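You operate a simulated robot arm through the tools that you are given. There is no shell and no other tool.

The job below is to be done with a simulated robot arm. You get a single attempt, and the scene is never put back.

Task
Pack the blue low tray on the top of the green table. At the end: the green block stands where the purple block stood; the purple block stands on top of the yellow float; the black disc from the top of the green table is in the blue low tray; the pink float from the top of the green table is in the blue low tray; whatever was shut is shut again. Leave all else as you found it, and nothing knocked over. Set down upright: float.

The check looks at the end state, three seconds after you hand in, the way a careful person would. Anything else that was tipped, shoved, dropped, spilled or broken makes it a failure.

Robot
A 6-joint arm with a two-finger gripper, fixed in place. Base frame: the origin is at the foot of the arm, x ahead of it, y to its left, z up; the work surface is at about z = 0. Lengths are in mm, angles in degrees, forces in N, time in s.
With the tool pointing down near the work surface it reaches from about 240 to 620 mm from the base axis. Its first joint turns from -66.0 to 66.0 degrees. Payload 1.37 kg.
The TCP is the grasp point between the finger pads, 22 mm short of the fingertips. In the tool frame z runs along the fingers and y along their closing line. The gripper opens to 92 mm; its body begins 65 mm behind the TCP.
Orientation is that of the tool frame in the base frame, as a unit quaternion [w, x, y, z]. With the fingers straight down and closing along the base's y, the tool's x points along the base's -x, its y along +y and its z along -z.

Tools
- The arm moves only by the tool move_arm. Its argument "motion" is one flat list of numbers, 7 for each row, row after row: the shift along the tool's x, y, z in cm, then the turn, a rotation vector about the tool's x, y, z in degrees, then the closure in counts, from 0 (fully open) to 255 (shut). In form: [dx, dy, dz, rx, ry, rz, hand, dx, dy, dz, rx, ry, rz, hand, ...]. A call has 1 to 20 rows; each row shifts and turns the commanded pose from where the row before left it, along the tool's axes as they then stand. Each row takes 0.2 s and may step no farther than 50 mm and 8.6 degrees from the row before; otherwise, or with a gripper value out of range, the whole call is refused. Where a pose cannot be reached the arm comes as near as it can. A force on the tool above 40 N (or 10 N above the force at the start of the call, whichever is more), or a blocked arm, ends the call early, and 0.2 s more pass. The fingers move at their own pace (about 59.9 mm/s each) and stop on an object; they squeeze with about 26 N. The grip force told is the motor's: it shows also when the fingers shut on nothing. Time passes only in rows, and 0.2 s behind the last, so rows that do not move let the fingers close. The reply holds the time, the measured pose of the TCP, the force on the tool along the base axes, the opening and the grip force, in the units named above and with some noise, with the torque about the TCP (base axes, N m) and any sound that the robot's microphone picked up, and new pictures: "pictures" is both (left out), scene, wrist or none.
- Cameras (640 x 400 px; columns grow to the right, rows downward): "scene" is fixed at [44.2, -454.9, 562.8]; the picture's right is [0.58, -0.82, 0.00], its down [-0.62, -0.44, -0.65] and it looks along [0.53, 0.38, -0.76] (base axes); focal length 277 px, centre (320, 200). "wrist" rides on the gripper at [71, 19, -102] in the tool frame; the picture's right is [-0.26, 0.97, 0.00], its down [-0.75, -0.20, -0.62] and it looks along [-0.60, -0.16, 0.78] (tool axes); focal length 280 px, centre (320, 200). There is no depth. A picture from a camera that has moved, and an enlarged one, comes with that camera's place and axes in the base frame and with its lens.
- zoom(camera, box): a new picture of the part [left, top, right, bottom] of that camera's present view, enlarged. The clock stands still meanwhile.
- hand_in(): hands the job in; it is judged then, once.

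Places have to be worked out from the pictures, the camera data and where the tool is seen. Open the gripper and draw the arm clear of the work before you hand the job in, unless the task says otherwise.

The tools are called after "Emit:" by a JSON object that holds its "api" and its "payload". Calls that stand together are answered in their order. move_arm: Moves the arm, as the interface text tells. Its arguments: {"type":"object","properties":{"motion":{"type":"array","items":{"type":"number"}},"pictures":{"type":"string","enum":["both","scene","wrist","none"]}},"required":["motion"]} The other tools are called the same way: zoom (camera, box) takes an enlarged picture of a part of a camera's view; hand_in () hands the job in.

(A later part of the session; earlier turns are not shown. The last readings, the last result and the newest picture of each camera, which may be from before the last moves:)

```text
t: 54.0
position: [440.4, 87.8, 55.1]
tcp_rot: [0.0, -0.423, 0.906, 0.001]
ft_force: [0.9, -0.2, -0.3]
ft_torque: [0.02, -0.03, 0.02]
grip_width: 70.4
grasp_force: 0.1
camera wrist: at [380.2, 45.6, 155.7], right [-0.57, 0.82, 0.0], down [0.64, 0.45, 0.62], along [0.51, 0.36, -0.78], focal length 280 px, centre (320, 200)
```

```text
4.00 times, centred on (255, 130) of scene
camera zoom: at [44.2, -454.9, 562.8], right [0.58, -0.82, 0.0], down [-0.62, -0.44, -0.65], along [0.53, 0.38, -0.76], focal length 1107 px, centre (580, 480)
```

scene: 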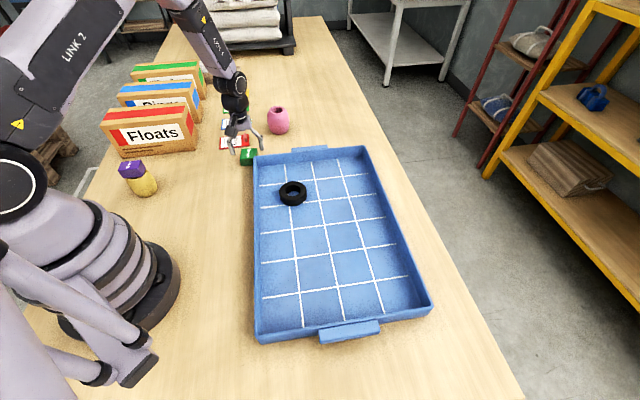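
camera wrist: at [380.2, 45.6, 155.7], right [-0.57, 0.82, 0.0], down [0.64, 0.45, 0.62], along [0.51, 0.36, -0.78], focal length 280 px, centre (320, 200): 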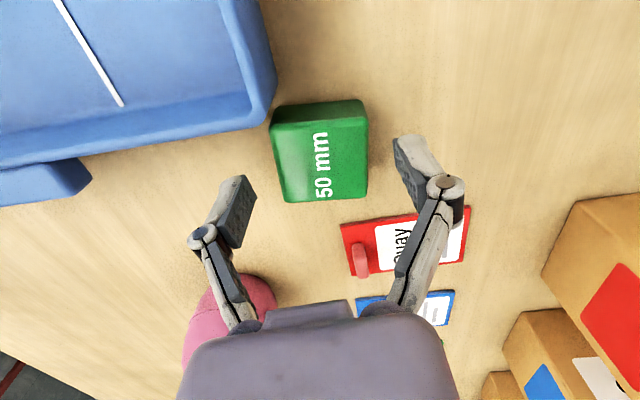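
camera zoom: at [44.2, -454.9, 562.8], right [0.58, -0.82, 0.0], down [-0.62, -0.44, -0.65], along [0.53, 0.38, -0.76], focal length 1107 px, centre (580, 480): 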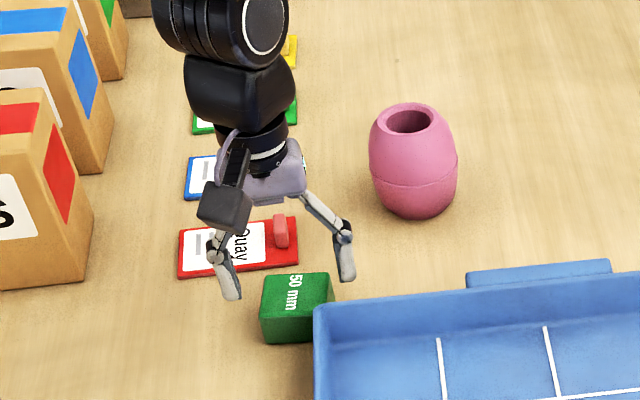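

Emit:
{"api": "zoom", "payload": {"camera": "wrist", "box": [230, 80, 430, 230]}}

```text
2.67 times, centred on (330, 155) of wrist
camera zoom: at [380.2, 45.6, 155.7], right [-0.57, 0.82, 0.0], down [0.64, 0.45, 0.62], along [0.51, 0.36, -0.78], focal length 748 px, centre (293, 320)
```

zoom: 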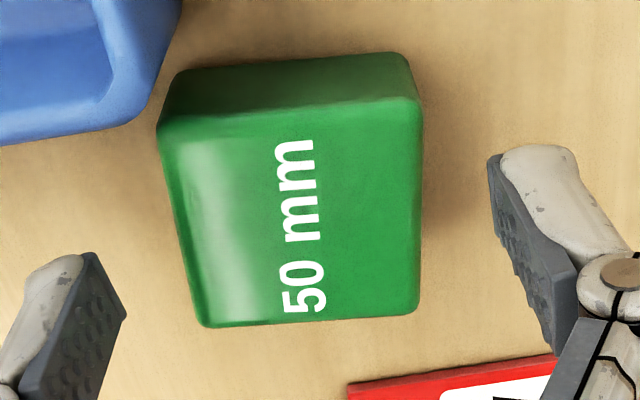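

Three views now agree: green is ~28 mm tall, centred (443.5,91.6). Correcting 4.5 mm along the tool's x and descending to z≈25.

Emit:
{"api": "move_arm", "payload": {"motion": [-0.45, 0, 0, 0, 0, 0, 60, 0, 0, 1.4, 0, 0, 0, 60, 0, 0, 1.45, 0, 0, 0, 60, 0, 0, 0, 0, 0, 0, 60], "pictures": "both"}}

Emit:
{"api": "zoom", "payload": {"camera": "scene", "box": [200, 80, 310, 180]}}

```text
t: 55.0
position: [442.5, 91.6, 26.1]
tcp_rot: [0.0, -0.423, 0.906, 0.0]
ft_force: [-0.4, -1.1, -0.6]
ft_torque: [-0.04, -0.02, -0.05]
grip_width: 70.6
grasp_force: 0.1
camera wrist: at [381.9, 49.8, 127.5], right [-0.57, 0.82, 0.0], down [0.64, 0.45, 0.62], along [0.51, 0.36, -0.78], focal length 280 px, centre (320, 200)
```

scene: 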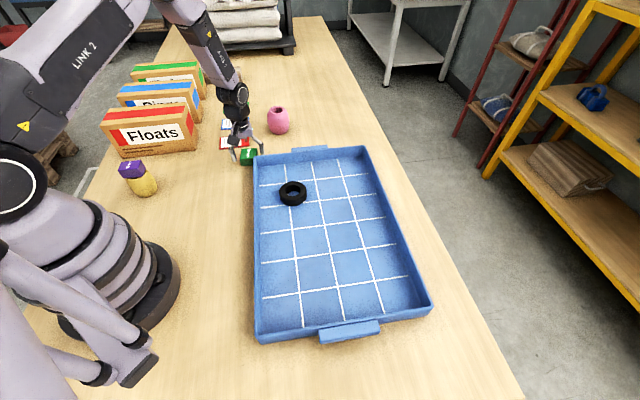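
wrist: 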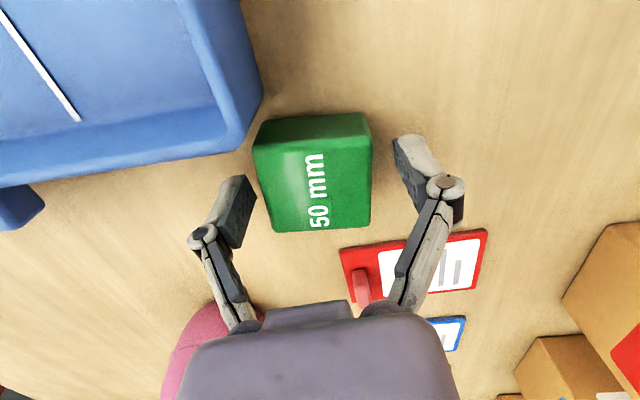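

```text
4.00 times, centred on (255, 130) of scene
camera zoom: at [44.2, -454.9, 562.8], right [0.58, -0.82, 0.0], down [-0.62, -0.44, -0.65], along [0.53, 0.38, -0.76], focal length 1107 px, centre (580, 480)
```

zoom: 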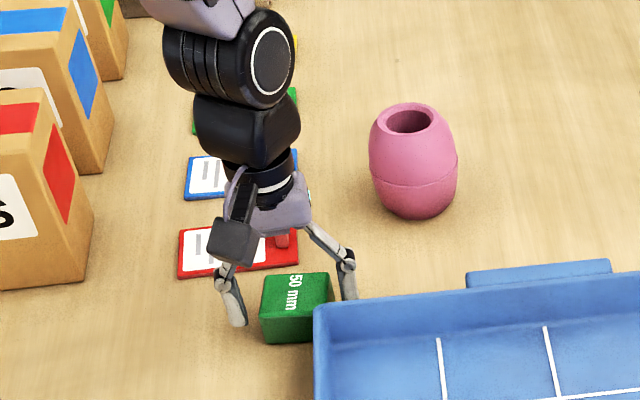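

Straddling green with zero contact force. Closing.

Emit:
{"api": "move_arm", "payload": {"motion": [0, 0, 0, 0, 0, 0, 255, 0, 0, 0, 0, 0, 0, 255, 0, 0, 0, 0, 0, 0, 255, 0, 0, 0, 0, 0, 0, 255], "pictures": "wrist"}}

```text
t: 56.0
position: [442.6, 92.8, 26.3]
tcp_rot: [-0.001, -0.422, 0.907, -0.001]
ft_force: [-0.3, -0.1, 7.5]
ft_torque: [0.0, 0.01, -0.15]
grip_width: 51.7
grasp_force: 25.9
camera wrist: at [382.1, 49.8, 128.0], right [-0.57, 0.82, 0.0], down [0.64, 0.45, 0.63], along [0.51, 0.36, -0.78], focal length 280 px, centre (320, 200)
```

wrist: 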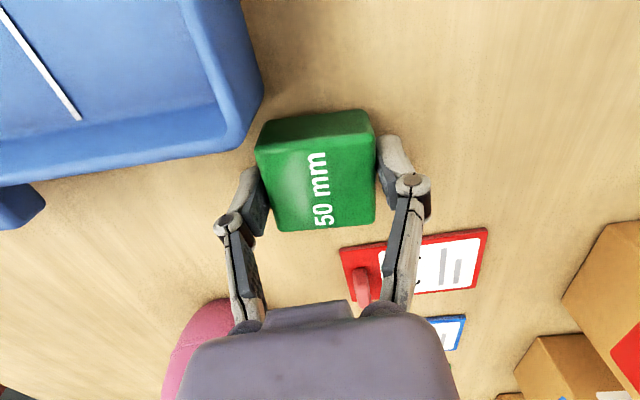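

Green gripped at 51.7 mm. Lifting 100 mm, aligning 5° to the 45° heading, and moving to the staging spot (530,55) where I can regrasp with the outward tilt.

Emit:
{"api": "move_arm", "payload": {"motion": [0, 0, -0.5, 0, 0, 0, 255, 0, 0, -2.5, 0, 0, 0, 255, 0, 0, -3.5, 0, 0, 0, 255, 0, 0, -3.5, 0, 0, 0, 255, 0, 0, 0, 0, 0, 5, 255, -1.2, -2.943, 0, 0, 0, 0, 255, -1.2, -2.943, 0, 0, 0, 0, 255, -1.2, -2.943, 0, 0, 0, 0, 255, 0, 0, 0, 0, 0, 0, 255, 0, 0, 0, 0, 0, 0, 255], "pictures": "both"}}

Emit:
{"api": "zoom", "payload": {"camera": "scene", "box": [220, 60, 340, 170]}}

```text
t: 58.2
position: [531.9, 56.1, 126.5]
tcp_rot: [0.0, -0.383, 0.924, -0.001]
ft_force: [-0.2, 1.3, -1.1]
ft_torque: [0.03, 0.0, 0.01]
grip_width: 51.4
grasp_force: 26.1
camera wrist: at [466.3, 19.3, 227.2], right [-0.5, 0.87, 0.0], down [0.68, 0.39, 0.62], along [0.54, 0.31, -0.78], focal length 280 px, centre (320, 200)
```

scene: 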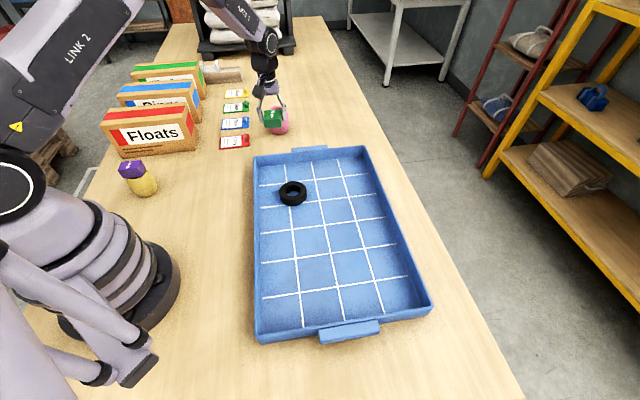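
wrist: 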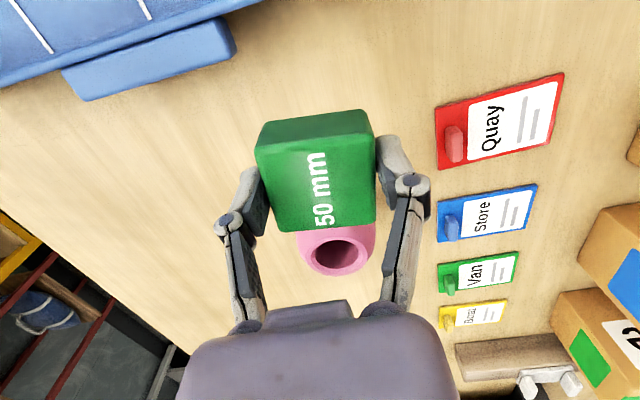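

```text
3.64 times, centred on (280, 115) of scene
camera zoom: at [44.2, -454.9, 562.8], right [0.58, -0.82, 0.0], down [-0.62, -0.44, -0.65], along [0.53, 0.38, -0.76], focal length 1006 px, centre (466, 509)
```

zoom: 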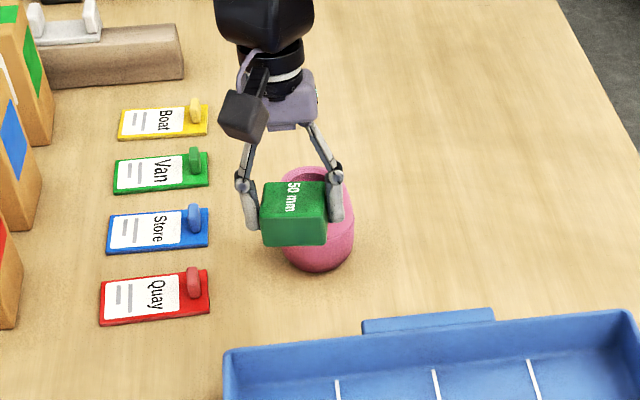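

Holding green level over the staging spot. Lowering to just above the table.

Emit:
{"api": "move_arm", "payload": {"motion": [0, 0, 3.5, 0, 0, 0, 255, 0, 0, 3.5, 0, 0, 0, 255, 0, 0, 2.6, 0, 0, 0, 255, 0, 0, 0, 0, 0, 0, 255, 0, 0, 0, 0, 0, 0, 255], "pictures": "both"}}

```text
t: 59.4
position: [531.1, 56.6, 29.5]
tcp_rot: [0.0, -0.382, 0.924, 0.0]
ft_force: [-0.1, -0.3, -0.4]
ft_torque: [-0.01, -0.01, 0.0]
grip_width: 51.0
grasp_force: 26.0
camera wrist: at [466.3, 19.5, 130.6], right [-0.5, 0.87, 0.0], down [0.68, 0.39, 0.62], along [0.54, 0.31, -0.78], focal length 280 px, centre (320, 200)
```

scene: 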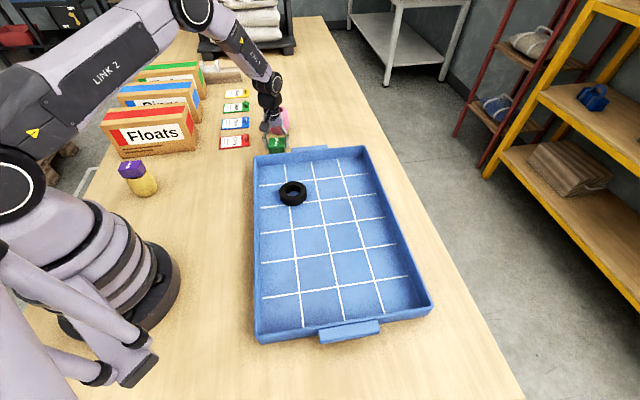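
wrist: 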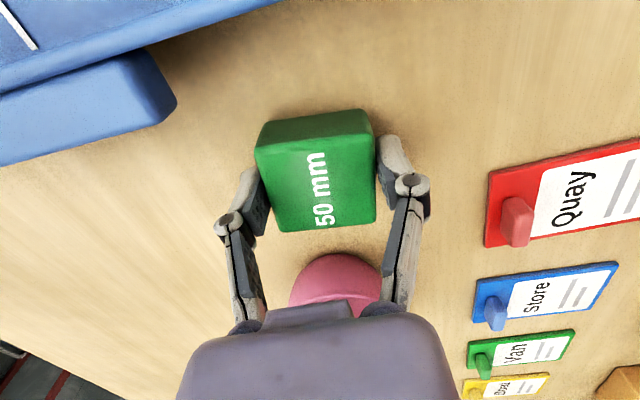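

Emit:
{"api": "move_arm", "payload": {"motion": [0, 0, 0.2, 0, 0, 0, 255, 0, 0, 0, 0, 0, 0, 255], "pictures": "none"}}

```text
t: 60.0
position: [529.7, 56.2, 27.9]
tcp_rot: [0.0, -0.382, 0.924, 0.0]
ft_force: [-0.3, -0.5, -0.8]
ft_torque: [0.01, 0.02, 0.0]
grip_width: 50.6
grasp_force: 26.0
```

Still no contact; lowering 0.8 mm more, then releasing.

Emit:
{"api": "move_arm", "payload": {"motion": [0, 0, 0.08, 0, 0, 0, 255, 0, 0, 0, 0, 0, 0, 255], "pictures": "none"}}

```text
t: 60.6
position: [530.3, 55.6, 27.2]
tcp_rot: [0.0, -0.383, 0.924, 0.0]
ft_force: [-1.6, -1.2, 4.0]
ft_torque: [0.01, 0.01, -0.04]
grip_width: 50.9
grasp_force: 26.3
```

Light 4 N contact with the table: green is down. Opening to ~75 mm.

Emit:
{"api": "move_arm", "payload": {"motion": [0, 0, 0, 0, 0, 0, 100, 0, 0, 0, 0, 0, 0, 70, 0, 0, 0, 0, 0, 0, 50, 0, 0, 0, 0, 0, 0, 50], "pictures": "wrist"}}

```text
t: 61.6
position: [530.2, 56.5, 27.2]
tcp_rot: [0.0, -0.383, 0.924, 0.0]
ft_force: [0.3, 0.3, 0.8]
ft_torque: [-0.01, 0.01, 0.02]
grip_width: 74.1
grasp_force: 0.1
camera wrist: at [465.8, 19.9, 127.9], right [-0.5, 0.87, 0.0], down [0.68, 0.39, 0.62], along [0.54, 0.31, -0.78], focal length 280 px, centre (320, 200)
```

wrist: 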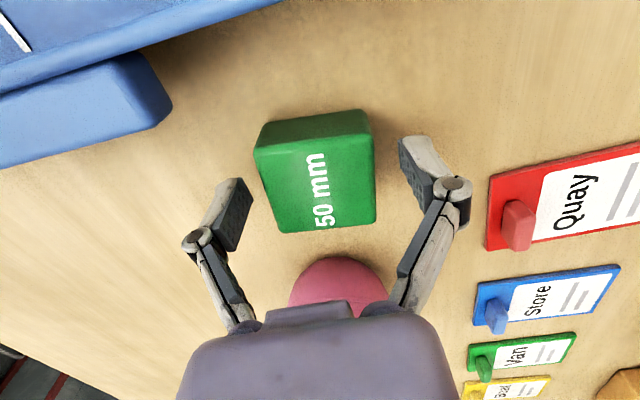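

Released. Raising 100 mm and turning the tool +90° so it will close across (1,1).

Emit:
{"api": "move_arm", "payload": {"motion": [0, 0, -1, 0, 0, 0, 50, 0, 0, -4.5, 0, 0, 0, 50, 0, 0, -4.5, 0, 0, 0, 50, 0, 0, 0, 0, 0, 7.5, 50, 0, 0, 0, 0, 0, 7.5, 50, 0, 0, 0, 0, 0, 7.5, 50, 0, 0, 0, 0, 0, 7.5, 60, 0, 0, 0, 0, 0, 7.5, 60, 0, 0, 0, 0, 0, 7.5, 60, 0, 0, 0, 0, 0, 7.5, 60, 0, 0, 0, 0, 0, 7.5, 60, 0, 0, 0, 0, 0, 7.5, 60, 0, 0, 0, 0, 0, 7.5, 60, 0, 0, 0, 0, 0, 7.5, 60, 0, 0, 0, 0, 0, 7.5, 60, 0, 0, 0, 0, 0, 0, 60], "pictures": "both"}}

Emit:
{"api": "zoom", "payload": {"camera": "wrist", "box": [230, 40, 430, 190]}}

```text
t: 65.0
position: [531.7, 55.9, 126.4]
tcp_rot: [0.0, 0.384, 0.924, -0.001]
ft_force: [-0.6, -0.5, 0.2]
ft_torque: [-0.02, 0.0, 0.01]
grip_width: 70.3
grasp_force: 0.1
camera wrist: at [493.3, 120.2, 228.1], right [0.87, 0.5, 0.0], down [0.39, -0.68, 0.63], along [0.31, -0.54, -0.78], focal length 280 px, centre (320, 200)
```

scene: 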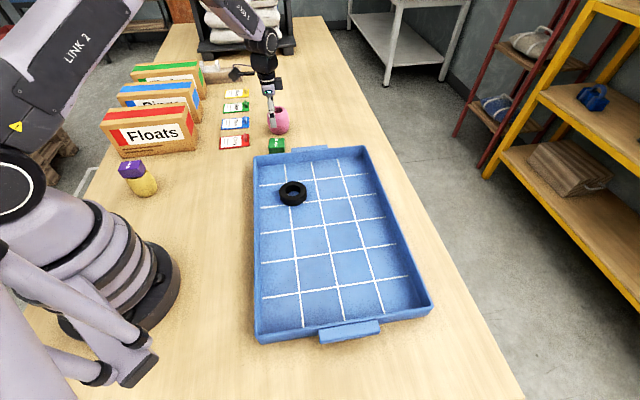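
wrist: 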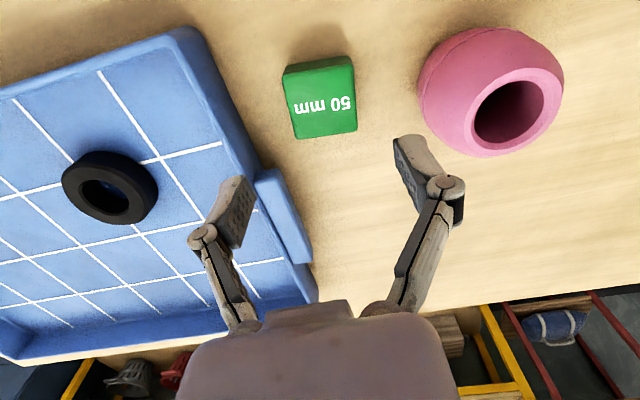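

```text
2.67 times, centred on (330, 115) of wrist
camera zoom: at [493.3, 120.2, 228.1], right [0.87, 0.5, 0.0], down [0.39, -0.68, 0.63], along [0.31, -0.54, -0.78], focal length 748 px, centre (293, 427)
```

zoom: 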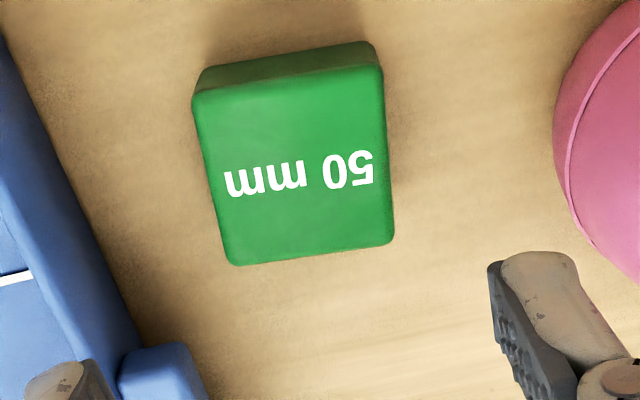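

Green is at (530.9,58.3), with its edges at about 39°/−51°. I'll turn the tool 6° to match, tilt 17° outward, and come down to z≈75 over it.

Emit:
{"api": "move_arm", "payload": {"motion": [0, 0, 0, 0, 0, 6, 60, 0, 0, 0, 0, -8.5, 0, 60, 0, 0, 0, 0, -8.5, 0, 60, 0.885, 0.085, 2.395, 0, 0, 0, 60, 0.885, 0.085, 2.395, 0, 0, 0, 60, 0, 0, 0, 0, 0, 0, 60, 0, 0, 0, 0, 0, 0, 60], "pictures": "both"}}

Emit:
{"api": "zoom", "payload": {"camera": "wrist", "box": [220, 20, 420, 170]}}

```text
t: 66.6
position: [529.2, 58.7, 76.8]
tcp_rot: [0.134, 0.427, 0.892, -0.063]
ft_force: [-0.5, -0.2, -0.8]
ft_torque: [0.03, -0.01, 0.01]
grip_width: 70.4
grasp_force: 0.0
camera wrist: at [482.1, 146.5, 152.3], right [0.91, 0.41, 0.08], down [0.18, -0.55, 0.82], along [0.38, -0.73, -0.57], focal length 280 px, centre (320, 200)
```

scene: 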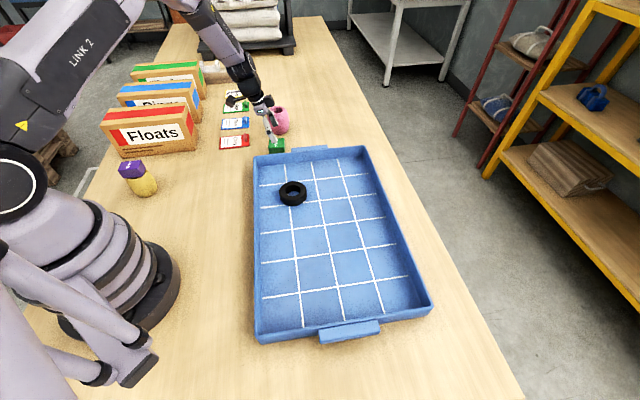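
wrist: 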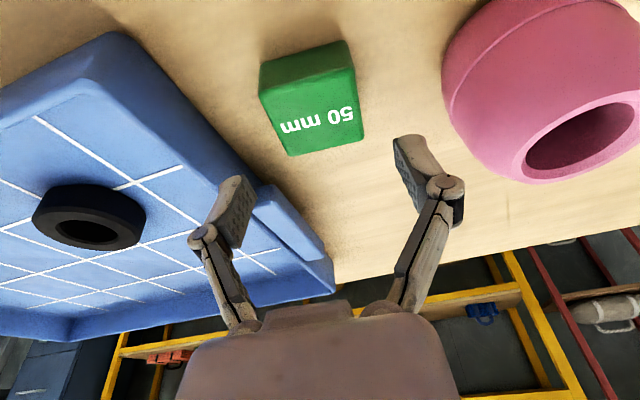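

```text
2.67 times, centred on (320, 95) of wrist
camera zoom: at [482.1, 146.5, 152.3], right [0.91, 0.41, 0.08], down [0.18, -0.55, 0.82], along [0.38, -0.73, -0.57], focal length 748 px, centre (320, 480)
```

zoom: 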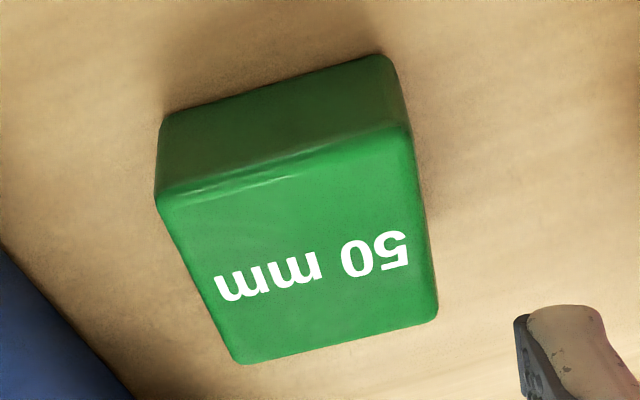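

Block centre (530.7,58.8), aligned with the fingers. Descending to z≈28.

Emit:
{"api": "move_arm", "payload": {"motion": [0.497, 0.053, 1.503, 0, 0, 0, 60, 0.497, 0.053, 1.503, 0, 0, 0, 60, 0.497, 0.053, 1.503, 0, 0, 0, 60, 0, 0, 0, 0, 0, 0, 60], "pictures": "both"}}

```text
t: 67.6
position: [529.4, 62.3, 27.9]
tcp_rot: [0.134, 0.425, 0.893, -0.063]
ft_force: [0.6, 0.5, 0.4]
ft_torque: [0.01, -0.01, 0.0]
grip_width: 70.5
grasp_force: 0.0
camera wrist: at [482.8, 149.7, 104.4], right [0.91, 0.41, 0.08], down [0.18, -0.55, 0.82], along [0.38, -0.73, -0.57], focal length 280 px, centre (320, 200)
```

scene: 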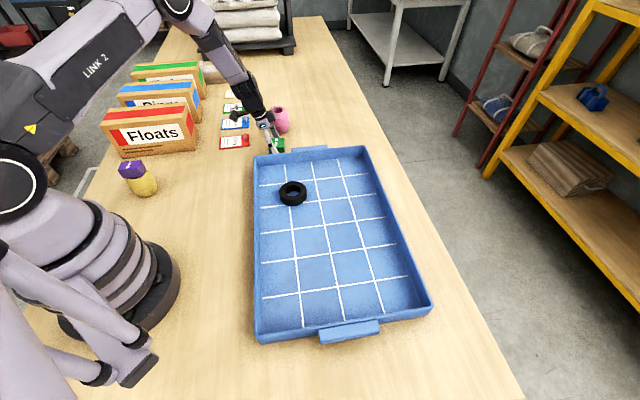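
wrist: 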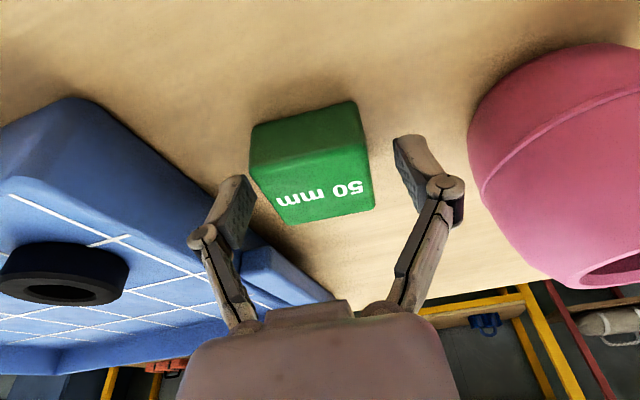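

In place with no contact. Closing on green.

Emit:
{"api": "move_arm", "payload": {"motion": [0, 0, 0, 0, 0, 0, 255, 0, 0, 0, 0, 0, 0, 255, 0, 0, 0, 0, 0, 0, 255, 0, 0, 0, 0, 0, 0, 255], "pictures": "wrist"}}

```text
t: 68.6
position: [530.5, 60.6, 28.2]
tcp_rot: [0.134, 0.426, 0.893, -0.064]
ft_force: [-0.4, 0.7, 1.5]
ft_torque: [-0.09, -0.02, -0.02]
grip_width: 49.2
grasp_force: 26.5
camera wrist: at [482.8, 149.7, 104.7], right [0.91, 0.41, 0.08], down [0.18, -0.55, 0.82], along [0.38, -0.73, -0.57], focal length 280 px, centre (320, 200)
```

wrist: 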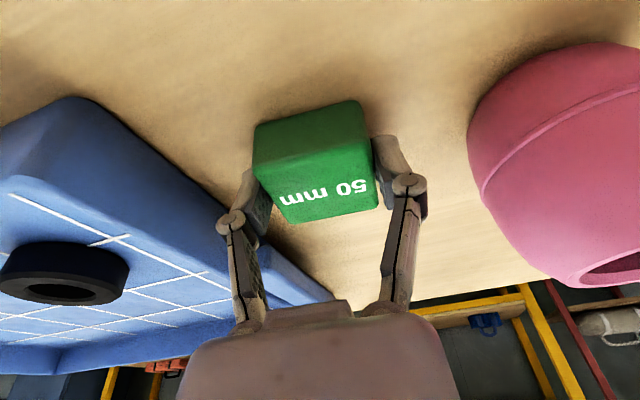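

Gripped at 49.2 mm. Lifting ~47 mm, rotating 6° about the vertical to match purple's old heading, then moving out over purple's old place at z≈75.

Emit:
{"api": "move_arm", "payload": {"motion": [-0.15, 0, -0.478, 0, 0, 0, 255, -0.612, 0, -2.009, 0, 0, 0, 255, -0.612, 0, -2.008, 0, 0, 0, 255, 0, 0, 0, -1.754, 0, -5.738, 255, -3.255, 0.545, 0.995, 0, 0, 0, 255, -3.255, 0.545, 0.995, 0, 0, 0, 255, -3.255, 0.545, 0.995, 0, 0, 0, 255, -3.255, 0.545, 0.995, 0, 0, 0, 255, 0, 0, 0, 0, 0, 0, 255, 0, 0, 0, 0, 0, 0, 255], "pictures": "both"}}

Emit:
{"api": "zoom", "payload": {"camera": "scene", "box": [250, 60, 370, 170]}}

```text
t: 70.8
position: [641.2, -18.3, 77.7]
tcp_rot: [0.137, 0.378, 0.914, -0.057]
ft_force: [0.1, -0.1, -1.3]
ft_torque: [0.0, -0.01, -0.02]
grip_width: 49.5
grasp_force: 26.1
camera wrist: at [585.1, 64.0, 152.4], right [0.86, 0.51, 0.08], down [0.24, -0.52, 0.82], along [0.45, -0.68, -0.57], focal length 280 px, centre (320, 200)
```

scene: 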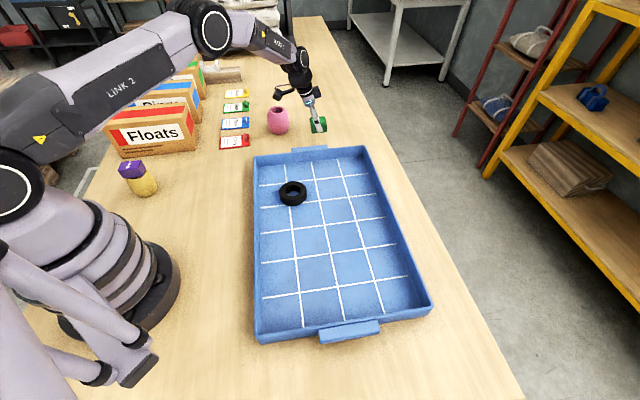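
wrist: 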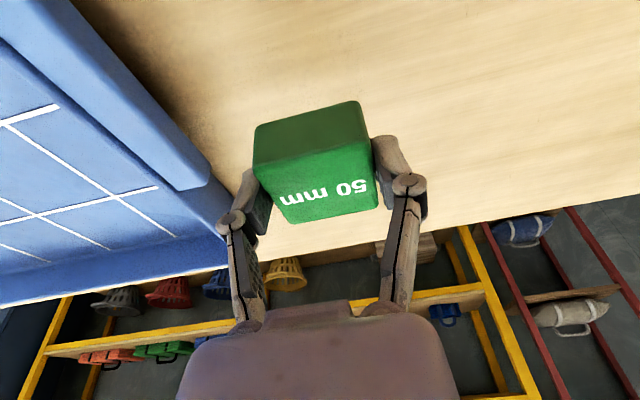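

```text
3.64 times, centred on (310, 115) of scene
camera zoom: at [44.2, -454.9, 562.8], right [0.58, -0.82, 0.0], down [-0.62, -0.44, -0.65], along [0.53, 0.38, -0.76], focal length 1006 px, centre (356, 509)
```

zoom: 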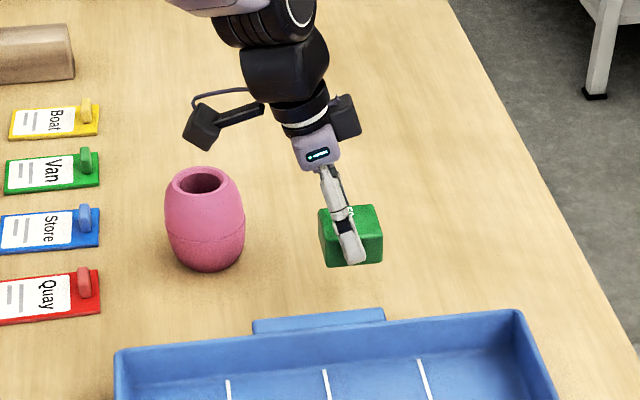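

At (640.8,-18.5,75.6), right over purple's old place. Lowering 45 mm.

Emit:
{"api": "move_arm", "payload": {"motion": [0.417, 0, 1.44, 0, 0, 0, 255, 0.417, 0, 1.44, 0, 0, 0, 255, 0.417, 0, 1.44, 0, 0, 0, 255, 0, 0, 0, 0, 0, 0, 255, 0, 0, 0, 0, 0, 0, 255], "pictures": "both"}}

```text
t: 72.0
position: [641.5, -19.3, 29.5]
tcp_rot: [0.137, 0.379, 0.914, -0.056]
ft_force: [-0.1, 0.9, 0.1]
ft_torque: [-0.01, 0.0, -0.02]
grip_width: 49.6
grasp_force: 26.1
camera wrist: at [586.5, 62.3, 106.3], right [0.86, 0.51, 0.08], down [0.24, -0.52, 0.82], along [0.45, -0.68, -0.57], focal length 280 px, centre (320, 200)
```

scene: 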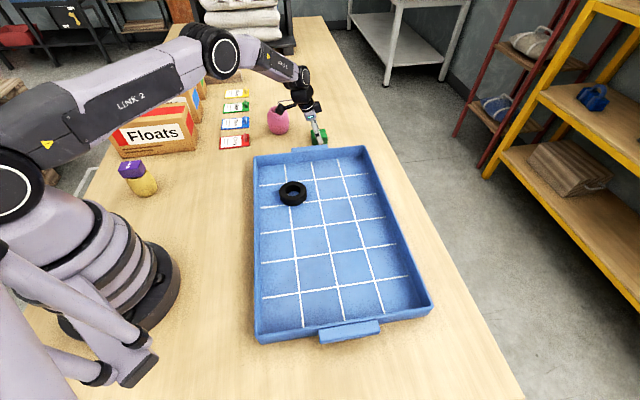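
wrist: 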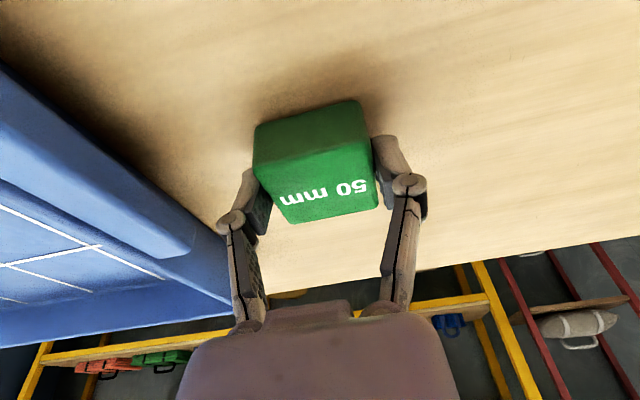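

Block centre ≈(644,-22), within ~1.5 mm of purple's old spot and ~1.5 mm above the table. Trimming and lowering to touch.

Emit:
{"api": "move_arm", "payload": {"motion": [0.15, 0, 0.11, 0, 0, 0, 255, 0, 0, 0, 0, 0, 0, 255], "pictures": "none"}}

```text
t: 72.6
position: [643.3, -19.6, 30.0]
tcp_rot: [0.137, 0.379, 0.913, -0.057]
ft_force: [0.3, -0.3, -1.1]
ft_torque: [0.0, -0.01, 0.01]
grip_width: 49.5
grasp_force: 25.5
```

Emit:
{"api": "move_arm", "payload": {"motion": [0.029, 0, 0.096, 0, 0, 0, 255, 0, 0, 0, 0, 0, 0, 255], "pictures": "none"}}

```text
t: 73.2
position: [643.0, -18.7, 28.6]
tcp_rot: [0.137, 0.378, 0.914, -0.056]
ft_force: [-4.5, -0.1, 9.8]
ft_torque: [0.01, 0.2, 0.0]
grip_width: 49.6
grasp_force: 26.9
```

Contact at ~10 N: green is on the table. Releasing to ~70 mm.

Emit:
{"api": "move_arm", "payload": {"motion": [0, 0, 0, 0, 0, 0, 110, 0, 0, 0, 0, 0, 0, 80, 0, 0, 0, 0, 0, 0, 60, 0, 0, 0, 0, 0, 0, 60], "pictures": "wrist"}}

Emit:
{"api": "zoom", "payload": {"camera": "wrist", "box": [220, 60, 420, 240]}}

```text
t: 74.2
position: [642.2, -18.8, 27.9]
tcp_rot: [0.136, 0.378, 0.914, -0.056]
ft_force: [-0.5, 0.2, -0.1]
ft_torque: [0.02, 0.04, 0.03]
grip_width: 70.5
grasp_force: 0.1
camera wrist: at [586.1, 63.3, 103.8], right [0.86, 0.51, 0.08], down [0.24, -0.52, 0.82], along [0.45, -0.68, -0.57], focal length 280 px, centre (320, 200)
```

wrist: 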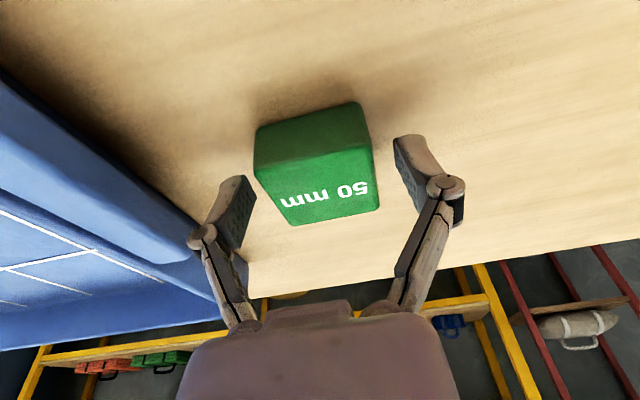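

```text
2.22 times, centred on (320, 150) of wrist
camera zoom: at [586.1, 63.3, 103.8], right [0.86, 0.51, 0.08], down [0.24, -0.52, 0.82], along [0.45, -0.68, -0.57], focal length 623 px, centre (320, 311)
```

zoom: 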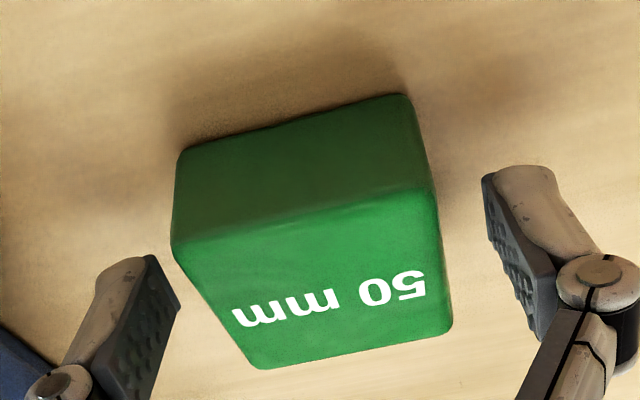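

Green stands at (644.8,-20.6), matching purple's old spot. Raising 100 mm and moving to hover over the pink float with the gripper fully open, keeping the tilt.

Emit:
{"api": "move_arm", "payload": {"motion": [-0.3, 0, -0.97, 0, 0, 0, 60, -1.31, 0, -4.3, 0, 0, 0, 60, -1.31, 0, -4.3, 0, 0, 0, 30, 2.705, 2.085, -1.035, 0, 0, 0, 0, 2.705, 2.085, -1.035, 0, 0, 0, 0, 2.705, 2.085, -1.035, 0, 0, 0, 0, 2.705, 2.085, -1.035, 0, 0, 0, 0, 0, 0, 0, 0, 0, 0, 0, 0, 0, 0, 0, 0, 0, 0], "pictures": "both"}}

Emit:
{"api": "zoom", "payload": {"camera": "scene", "box": [230, 60, 350, 170]}}

Emit:
{"api": "zoom", "payload": {"camera": "wrist", "box": [220, 0, 420, 150]}}

```text
t: 76.2
position: [619.2, 121.3, 134.5]
tcp_rot: [0.136, 0.378, 0.914, -0.056]
ft_force: [-0.6, 0.4, -1.1]
ft_torque: [0.01, -0.01, 0.0]
grip_width: 92.2
grasp_force: 0.1
camera wrist: at [562.7, 203.5, 211.0], right [0.86, 0.51, 0.08], down [0.24, -0.52, 0.82], along [0.45, -0.68, -0.57], focal length 280 px, centre (320, 200)
```

scene: 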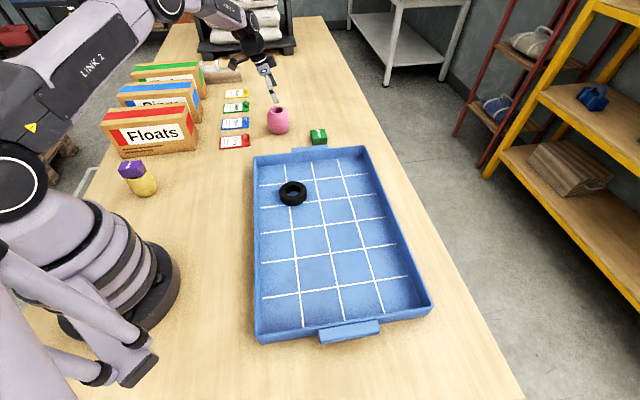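
wrist: 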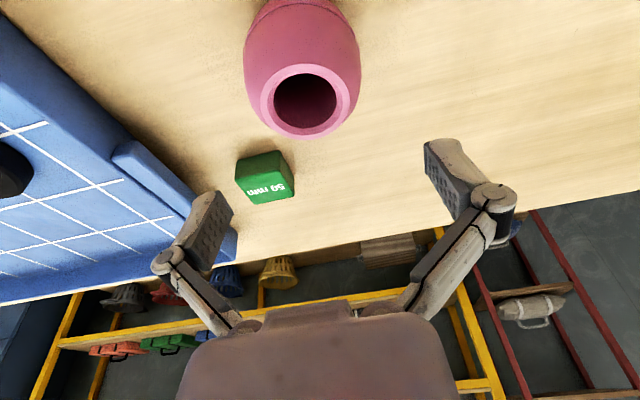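

```text
3.64 times, centred on (290, 115) of scene
camera zoom: at [44.2, -454.9, 562.8], right [0.58, -0.82, 0.0], down [-0.62, -0.44, -0.65], along [0.53, 0.38, -0.76], focal length 1006 px, centre (429, 509)
```

zoom: 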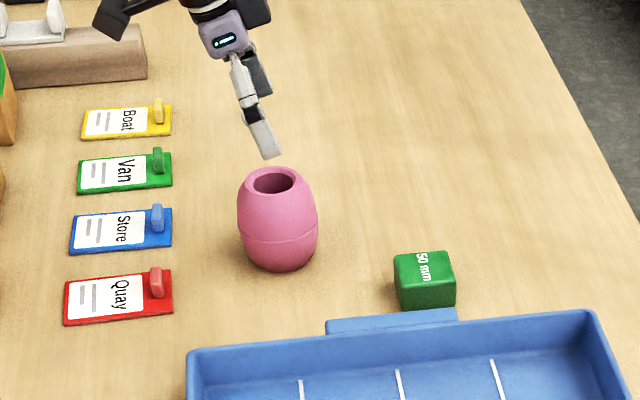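

```text
2.67 times, centred on (320, 75) of wrist
camera zoom: at [562.7, 203.5, 211.0], right [0.86, 0.51, 0.08], down [0.24, -0.52, 0.82], along [0.45, -0.68, -0.57], focal length 748 px, centre (320, 533)
```

zoom: 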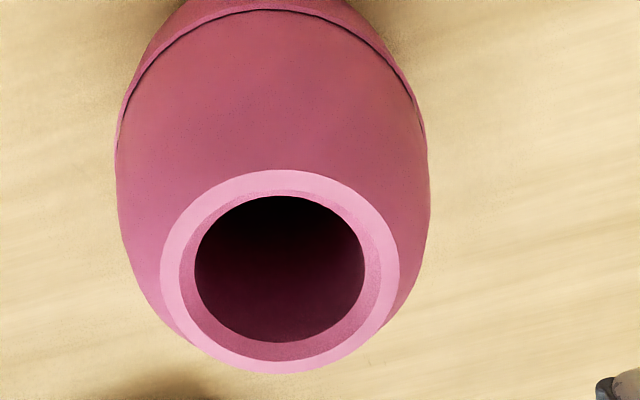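

Combining all the views, pink is centred near (614.5,121), about 75 mm tall and ~75 mm across at the bulge. Shifting 4 mm and lowering to z≈95 to check the straddle.

Emit:
{"api": "move_arm", "payload": {"motion": [0.7, -0.138, 1.825, 0, 0, 0, 0, 0.7, -0.138, 1.825, 0, 0, 0, 0, 0, 0, 0, 0, 0, 0, 0, 0, 0, 0, 0, 0, 0, 0], "pictures": "both"}}

Emit:
{"api": "zoom", "payload": {"camera": "wrist", "box": [200, 0, 480, 240]}}

Emit:
{"api": "zoom", "payload": {"camera": "scene", "box": [230, 70, 330, 150]}}

```text
t: 77.2
position: [616.2, 120.2, 97.8]
tcp_rot: [0.137, 0.377, 0.914, -0.056]
ft_force: [-0.3, 0.2, -0.3]
ft_torque: [0.02, 0.01, 0.01]
grip_width: 92.2
grasp_force: 0.1
camera wrist: at [559.3, 203.1, 173.1], right [0.86, 0.51, 0.08], down [0.24, -0.52, 0.82], along [0.45, -0.68, -0.57], focal length 280 px, centre (320, 200)
```

scene: 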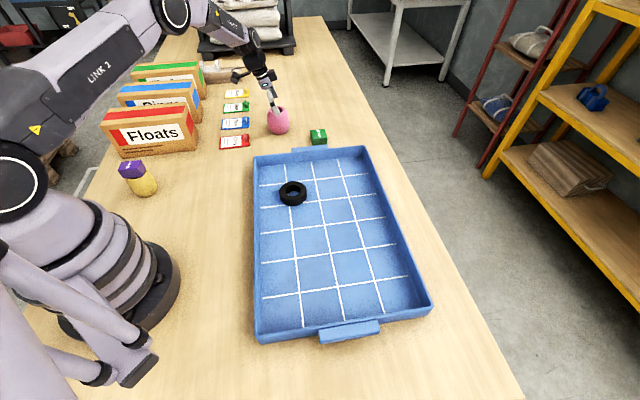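
wrist: 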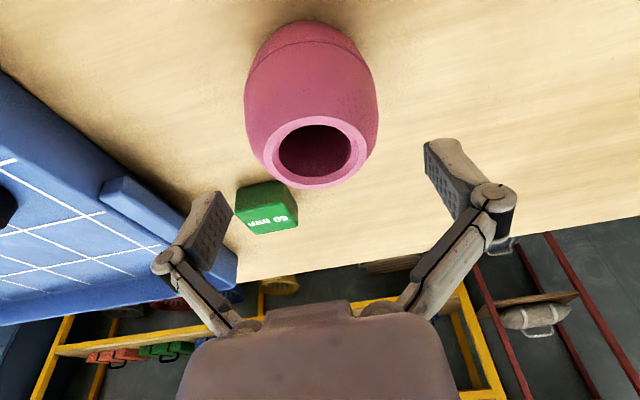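

```text
1.67 times, centred on (340, 120) of wrist
camera zoom: at [559.3, 203.1, 173.1], right [0.86, 0.51, 0.08], down [0.24, -0.52, 0.82], along [0.45, -0.68, -0.57], focal length 467 px, centre (287, 333)
```

zoom: 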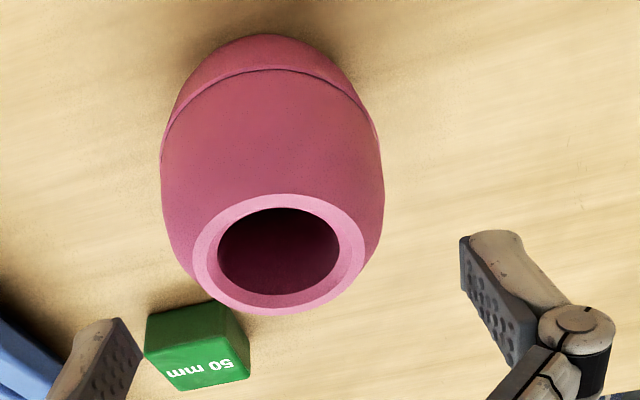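

```text
5.00 times, centred on (280, 110) of scene
camera zoom: at [44.2, -454.9, 562.8], right [0.58, -0.82, 0.0], down [-0.62, -0.44, -0.65], along [0.53, 0.38, -0.76], focal length 1383 px, centre (520, 650)
```

zoom: 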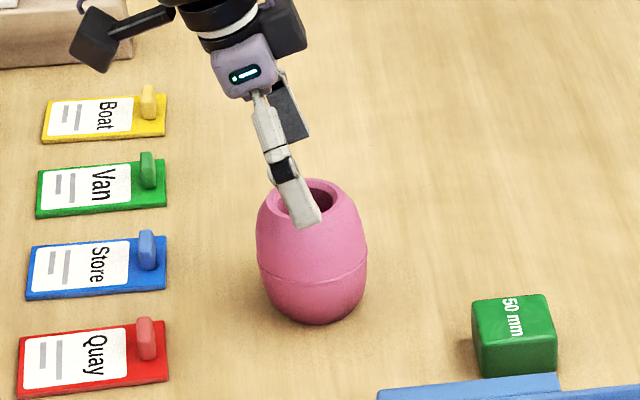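

Pink's centre reads (614.2,120.6), tool at (615,120.6): well centred. Descending 30 mm first.

Emit:
{"api": "move_arm", "payload": {"motion": [0.439, 0, 1.434, 0, 0, 0, 0, 0.439, 0, 1.434, 0, 0, 0, 0, 0, 0, 0, 0, 0, 0, 0, 0, 0, 0, 0, 0, 0, 0], "pictures": "both"}}

Emit:
{"api": "zoom", "payload": {"camera": "wrist", "box": [180, 0, 480, 260]}}

Emit:
{"api": "zoom", "payload": {"camera": "scene", "box": [230, 70, 330, 150]}}

```text
t: 78.2
position: [616.1, 121.5, 67.6]
tcp_rot: [0.136, 0.379, 0.914, -0.057]
ft_force: [0.2, -0.3, -0.2]
ft_torque: [0.04, 0.0, -0.02]
grip_width: 92.0
grasp_force: 0.1
camera wrist: at [558.9, 204.3, 143.4], right [0.86, 0.51, 0.08], down [0.24, -0.52, 0.82], along [0.45, -0.68, -0.57], focal length 280 px, centre (320, 200)
```

scene: 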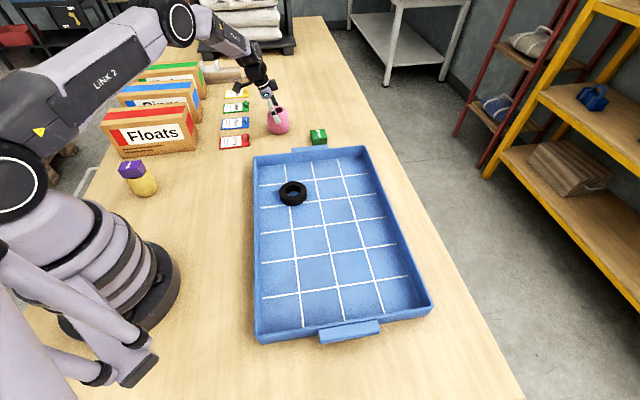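
wrist: 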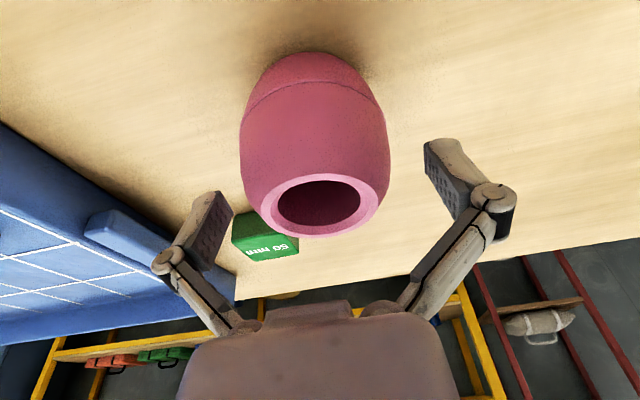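

```text
1.54 times, centred on (330, 130) of wrist
camera zoom: at [558.9, 204.3, 143.4], right [0.86, 0.51, 0.08], down [0.24, -0.52, 0.82], along [0.45, -0.68, -0.57], focal length 431 px, centre (305, 308)
```

zoom: 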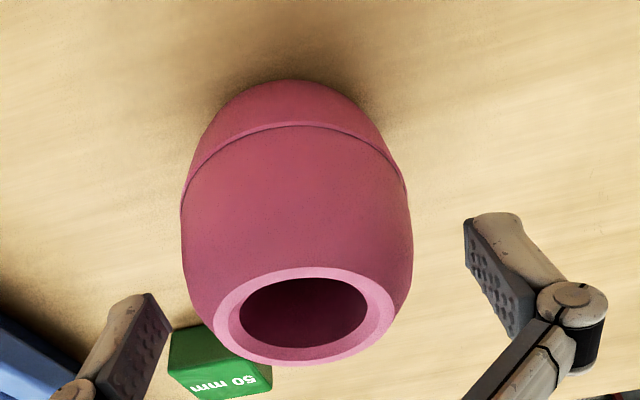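

```text
5.00 times, centred on (280, 110) of scene
camera zoom: at [44.2, -454.9, 562.8], right [0.58, -0.82, 0.0], down [-0.62, -0.44, -0.65], along [0.53, 0.38, -0.76], focal length 1383 px, centre (520, 650)
```

zoom: 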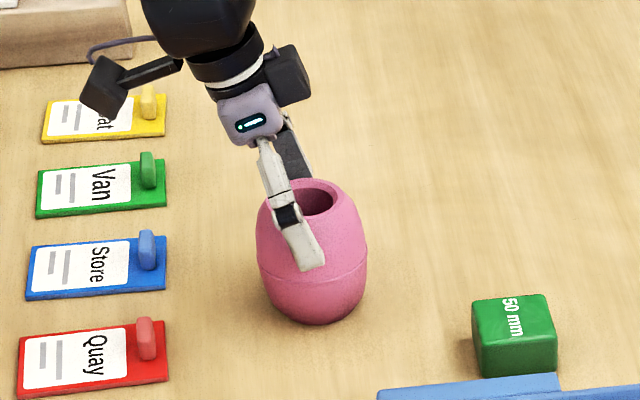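

Still centred within ~1 mm and no contact. Descending the remaining 28 mm to z≈38.

Emit:
{"api": "move_arm", "payload": {"motion": [0.4095, -0.05, 1.339, 0, 0, 0, 0, 0.4095, -0.05, 1.339, 0, 0, 0, 0, 0, 0, 0, 0, 0, 0, 0], "pictures": "both"}}

Emit:
{"api": "zoom", "payload": {"camera": "scene", "box": [230, 70, 330, 150]}}

```text
t: 79.0
position: [614.8, 121.2, 39.3]
tcp_rot: [0.137, 0.378, 0.914, -0.057]
ft_force: [0.0, -0.2, 0.6]
ft_torque: [-0.01, -0.03, -0.02]
grip_width: 91.8
grasp_force: 0.1
camera wrist: at [558.0, 203.7, 114.8], right [0.86, 0.51, 0.08], down [0.24, -0.52, 0.82], along [0.45, -0.68, -0.57], focal length 280 px, centre (320, 200)
```

scene: 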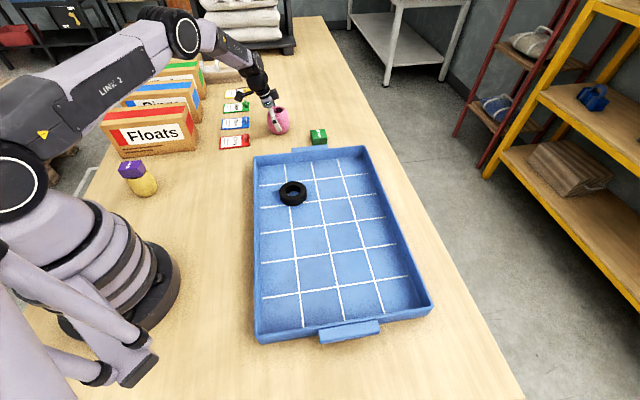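
wrist: 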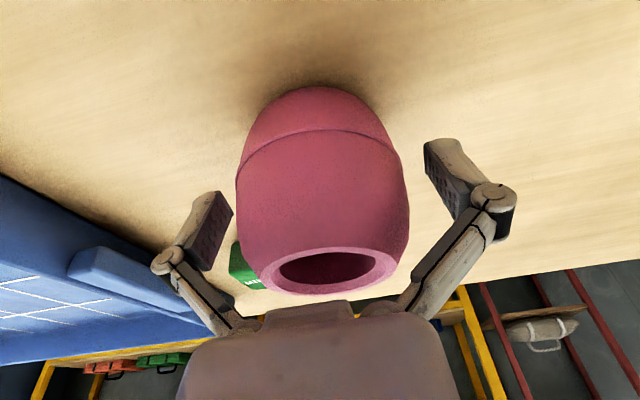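

```text
5.00 times, centred on (280, 110) of scene
camera zoom: at [44.2, -454.9, 562.8], right [0.58, -0.82, 0.0], down [-0.62, -0.44, -0.65], along [0.53, 0.38, -0.76], focal length 1383 px, centre (520, 650)
```

zoom: 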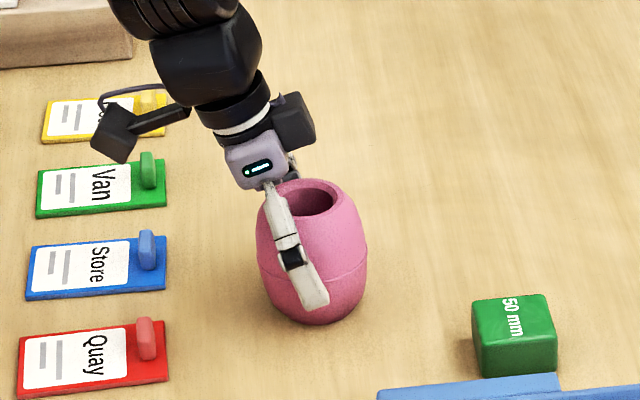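

Fingers straddle the bulge, no contact. Closing on the pink float.

Emit:
{"api": "move_arm", "payload": {"motion": [0, 0, 0, 0, 0, 0, 40, 0, 0, 0, 0, 0, 0, 255, 0, 0, 0, 0, 0, 0, 255, 0, 0, 0, 0, 0, 0, 255, 0, 0, 0, 0, 0, 0, 255], "pictures": "wrist"}}

```text
t: 80.2
position: [614.9, 120.8, 38.8]
tcp_rot: [0.136, 0.379, 0.914, -0.057]
ft_force: [-1.1, 0.9, 4.9]
ft_torque: [-0.04, 0.09, -0.04]
grip_width: 69.6
grasp_force: 26.0
camera wrist: at [558.1, 203.8, 115.3], right [0.86, 0.51, 0.08], down [0.24, -0.52, 0.82], along [0.45, -0.68, -0.57], focal length 280 px, centre (320, 200)
```

wrist: 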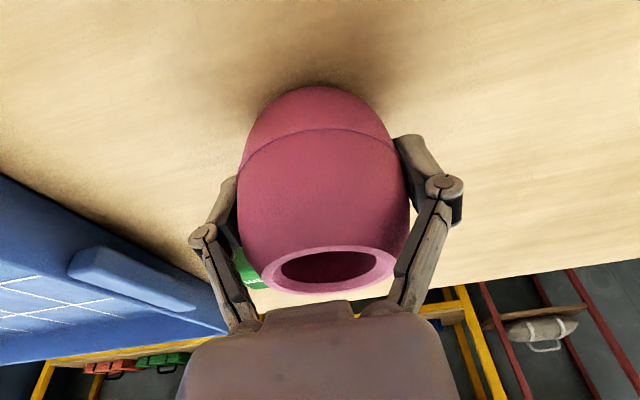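

Gripped at 69.6 mm. Lifting gently 50 mm and checking the float hangs upright.

Emit:
{"api": "move_arm", "payload": {"motion": [-0.15, 0, -0.478, 0, 0, 0, 255, -0.3, 0, -0.956, 0, 0, 0, 255, -0.5, 0, -1.6, 0, 0, 0, 255, -0.512, 0, -1.747, 0, 0, 0, 255, 0, 0, 0, 0, 0, 0, 255], "pictures": "both"}}

Emit:
{"api": "zoom", "payload": {"camera": "scene", "box": [230, 60, 330, 150]}}

```text
t: 81.4
position: [614.3, 121.6, 88.9]
tcp_rot: [0.137, 0.378, 0.914, -0.056]
ft_force: [0.1, 0.9, -0.2]
ft_torque: [0.04, 0.03, 0.03]
grip_width: 69.4
grasp_force: 26.1
camera wrist: at [558.3, 204.0, 165.3], right [0.86, 0.51, 0.08], down [0.24, -0.52, 0.82], along [0.45, -0.68, -0.57], focal length 280 px, centre (320, 200)
```

scene: 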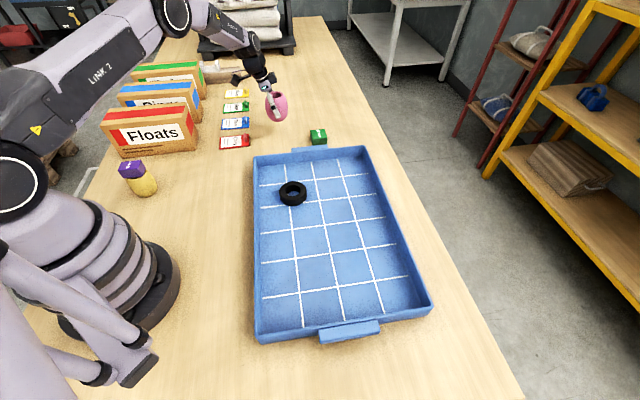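
wrist: 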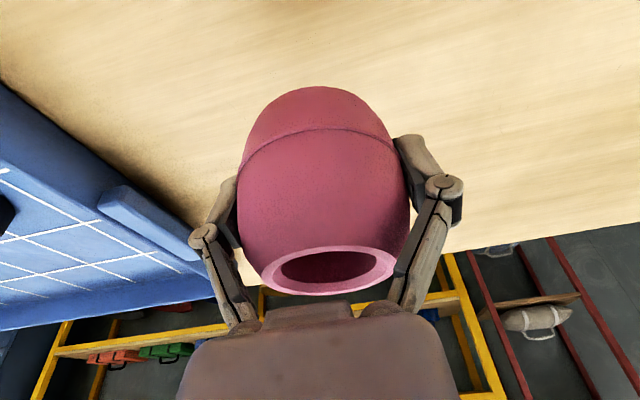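

```text
4.44 times, centred on (280, 105) of scene
camera zoom: at [44.2, -454.9, 562.8], right [0.58, -0.82, 0.0], down [-0.62, -0.44, -0.65], along [0.53, 0.38, -0.76], focal length 1230 px, centre (498, 622)
```

zoom: 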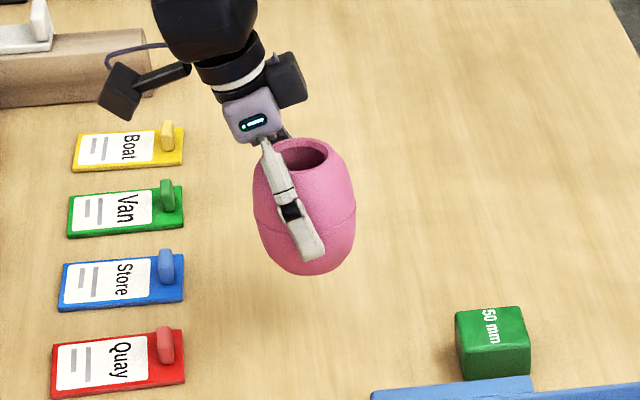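

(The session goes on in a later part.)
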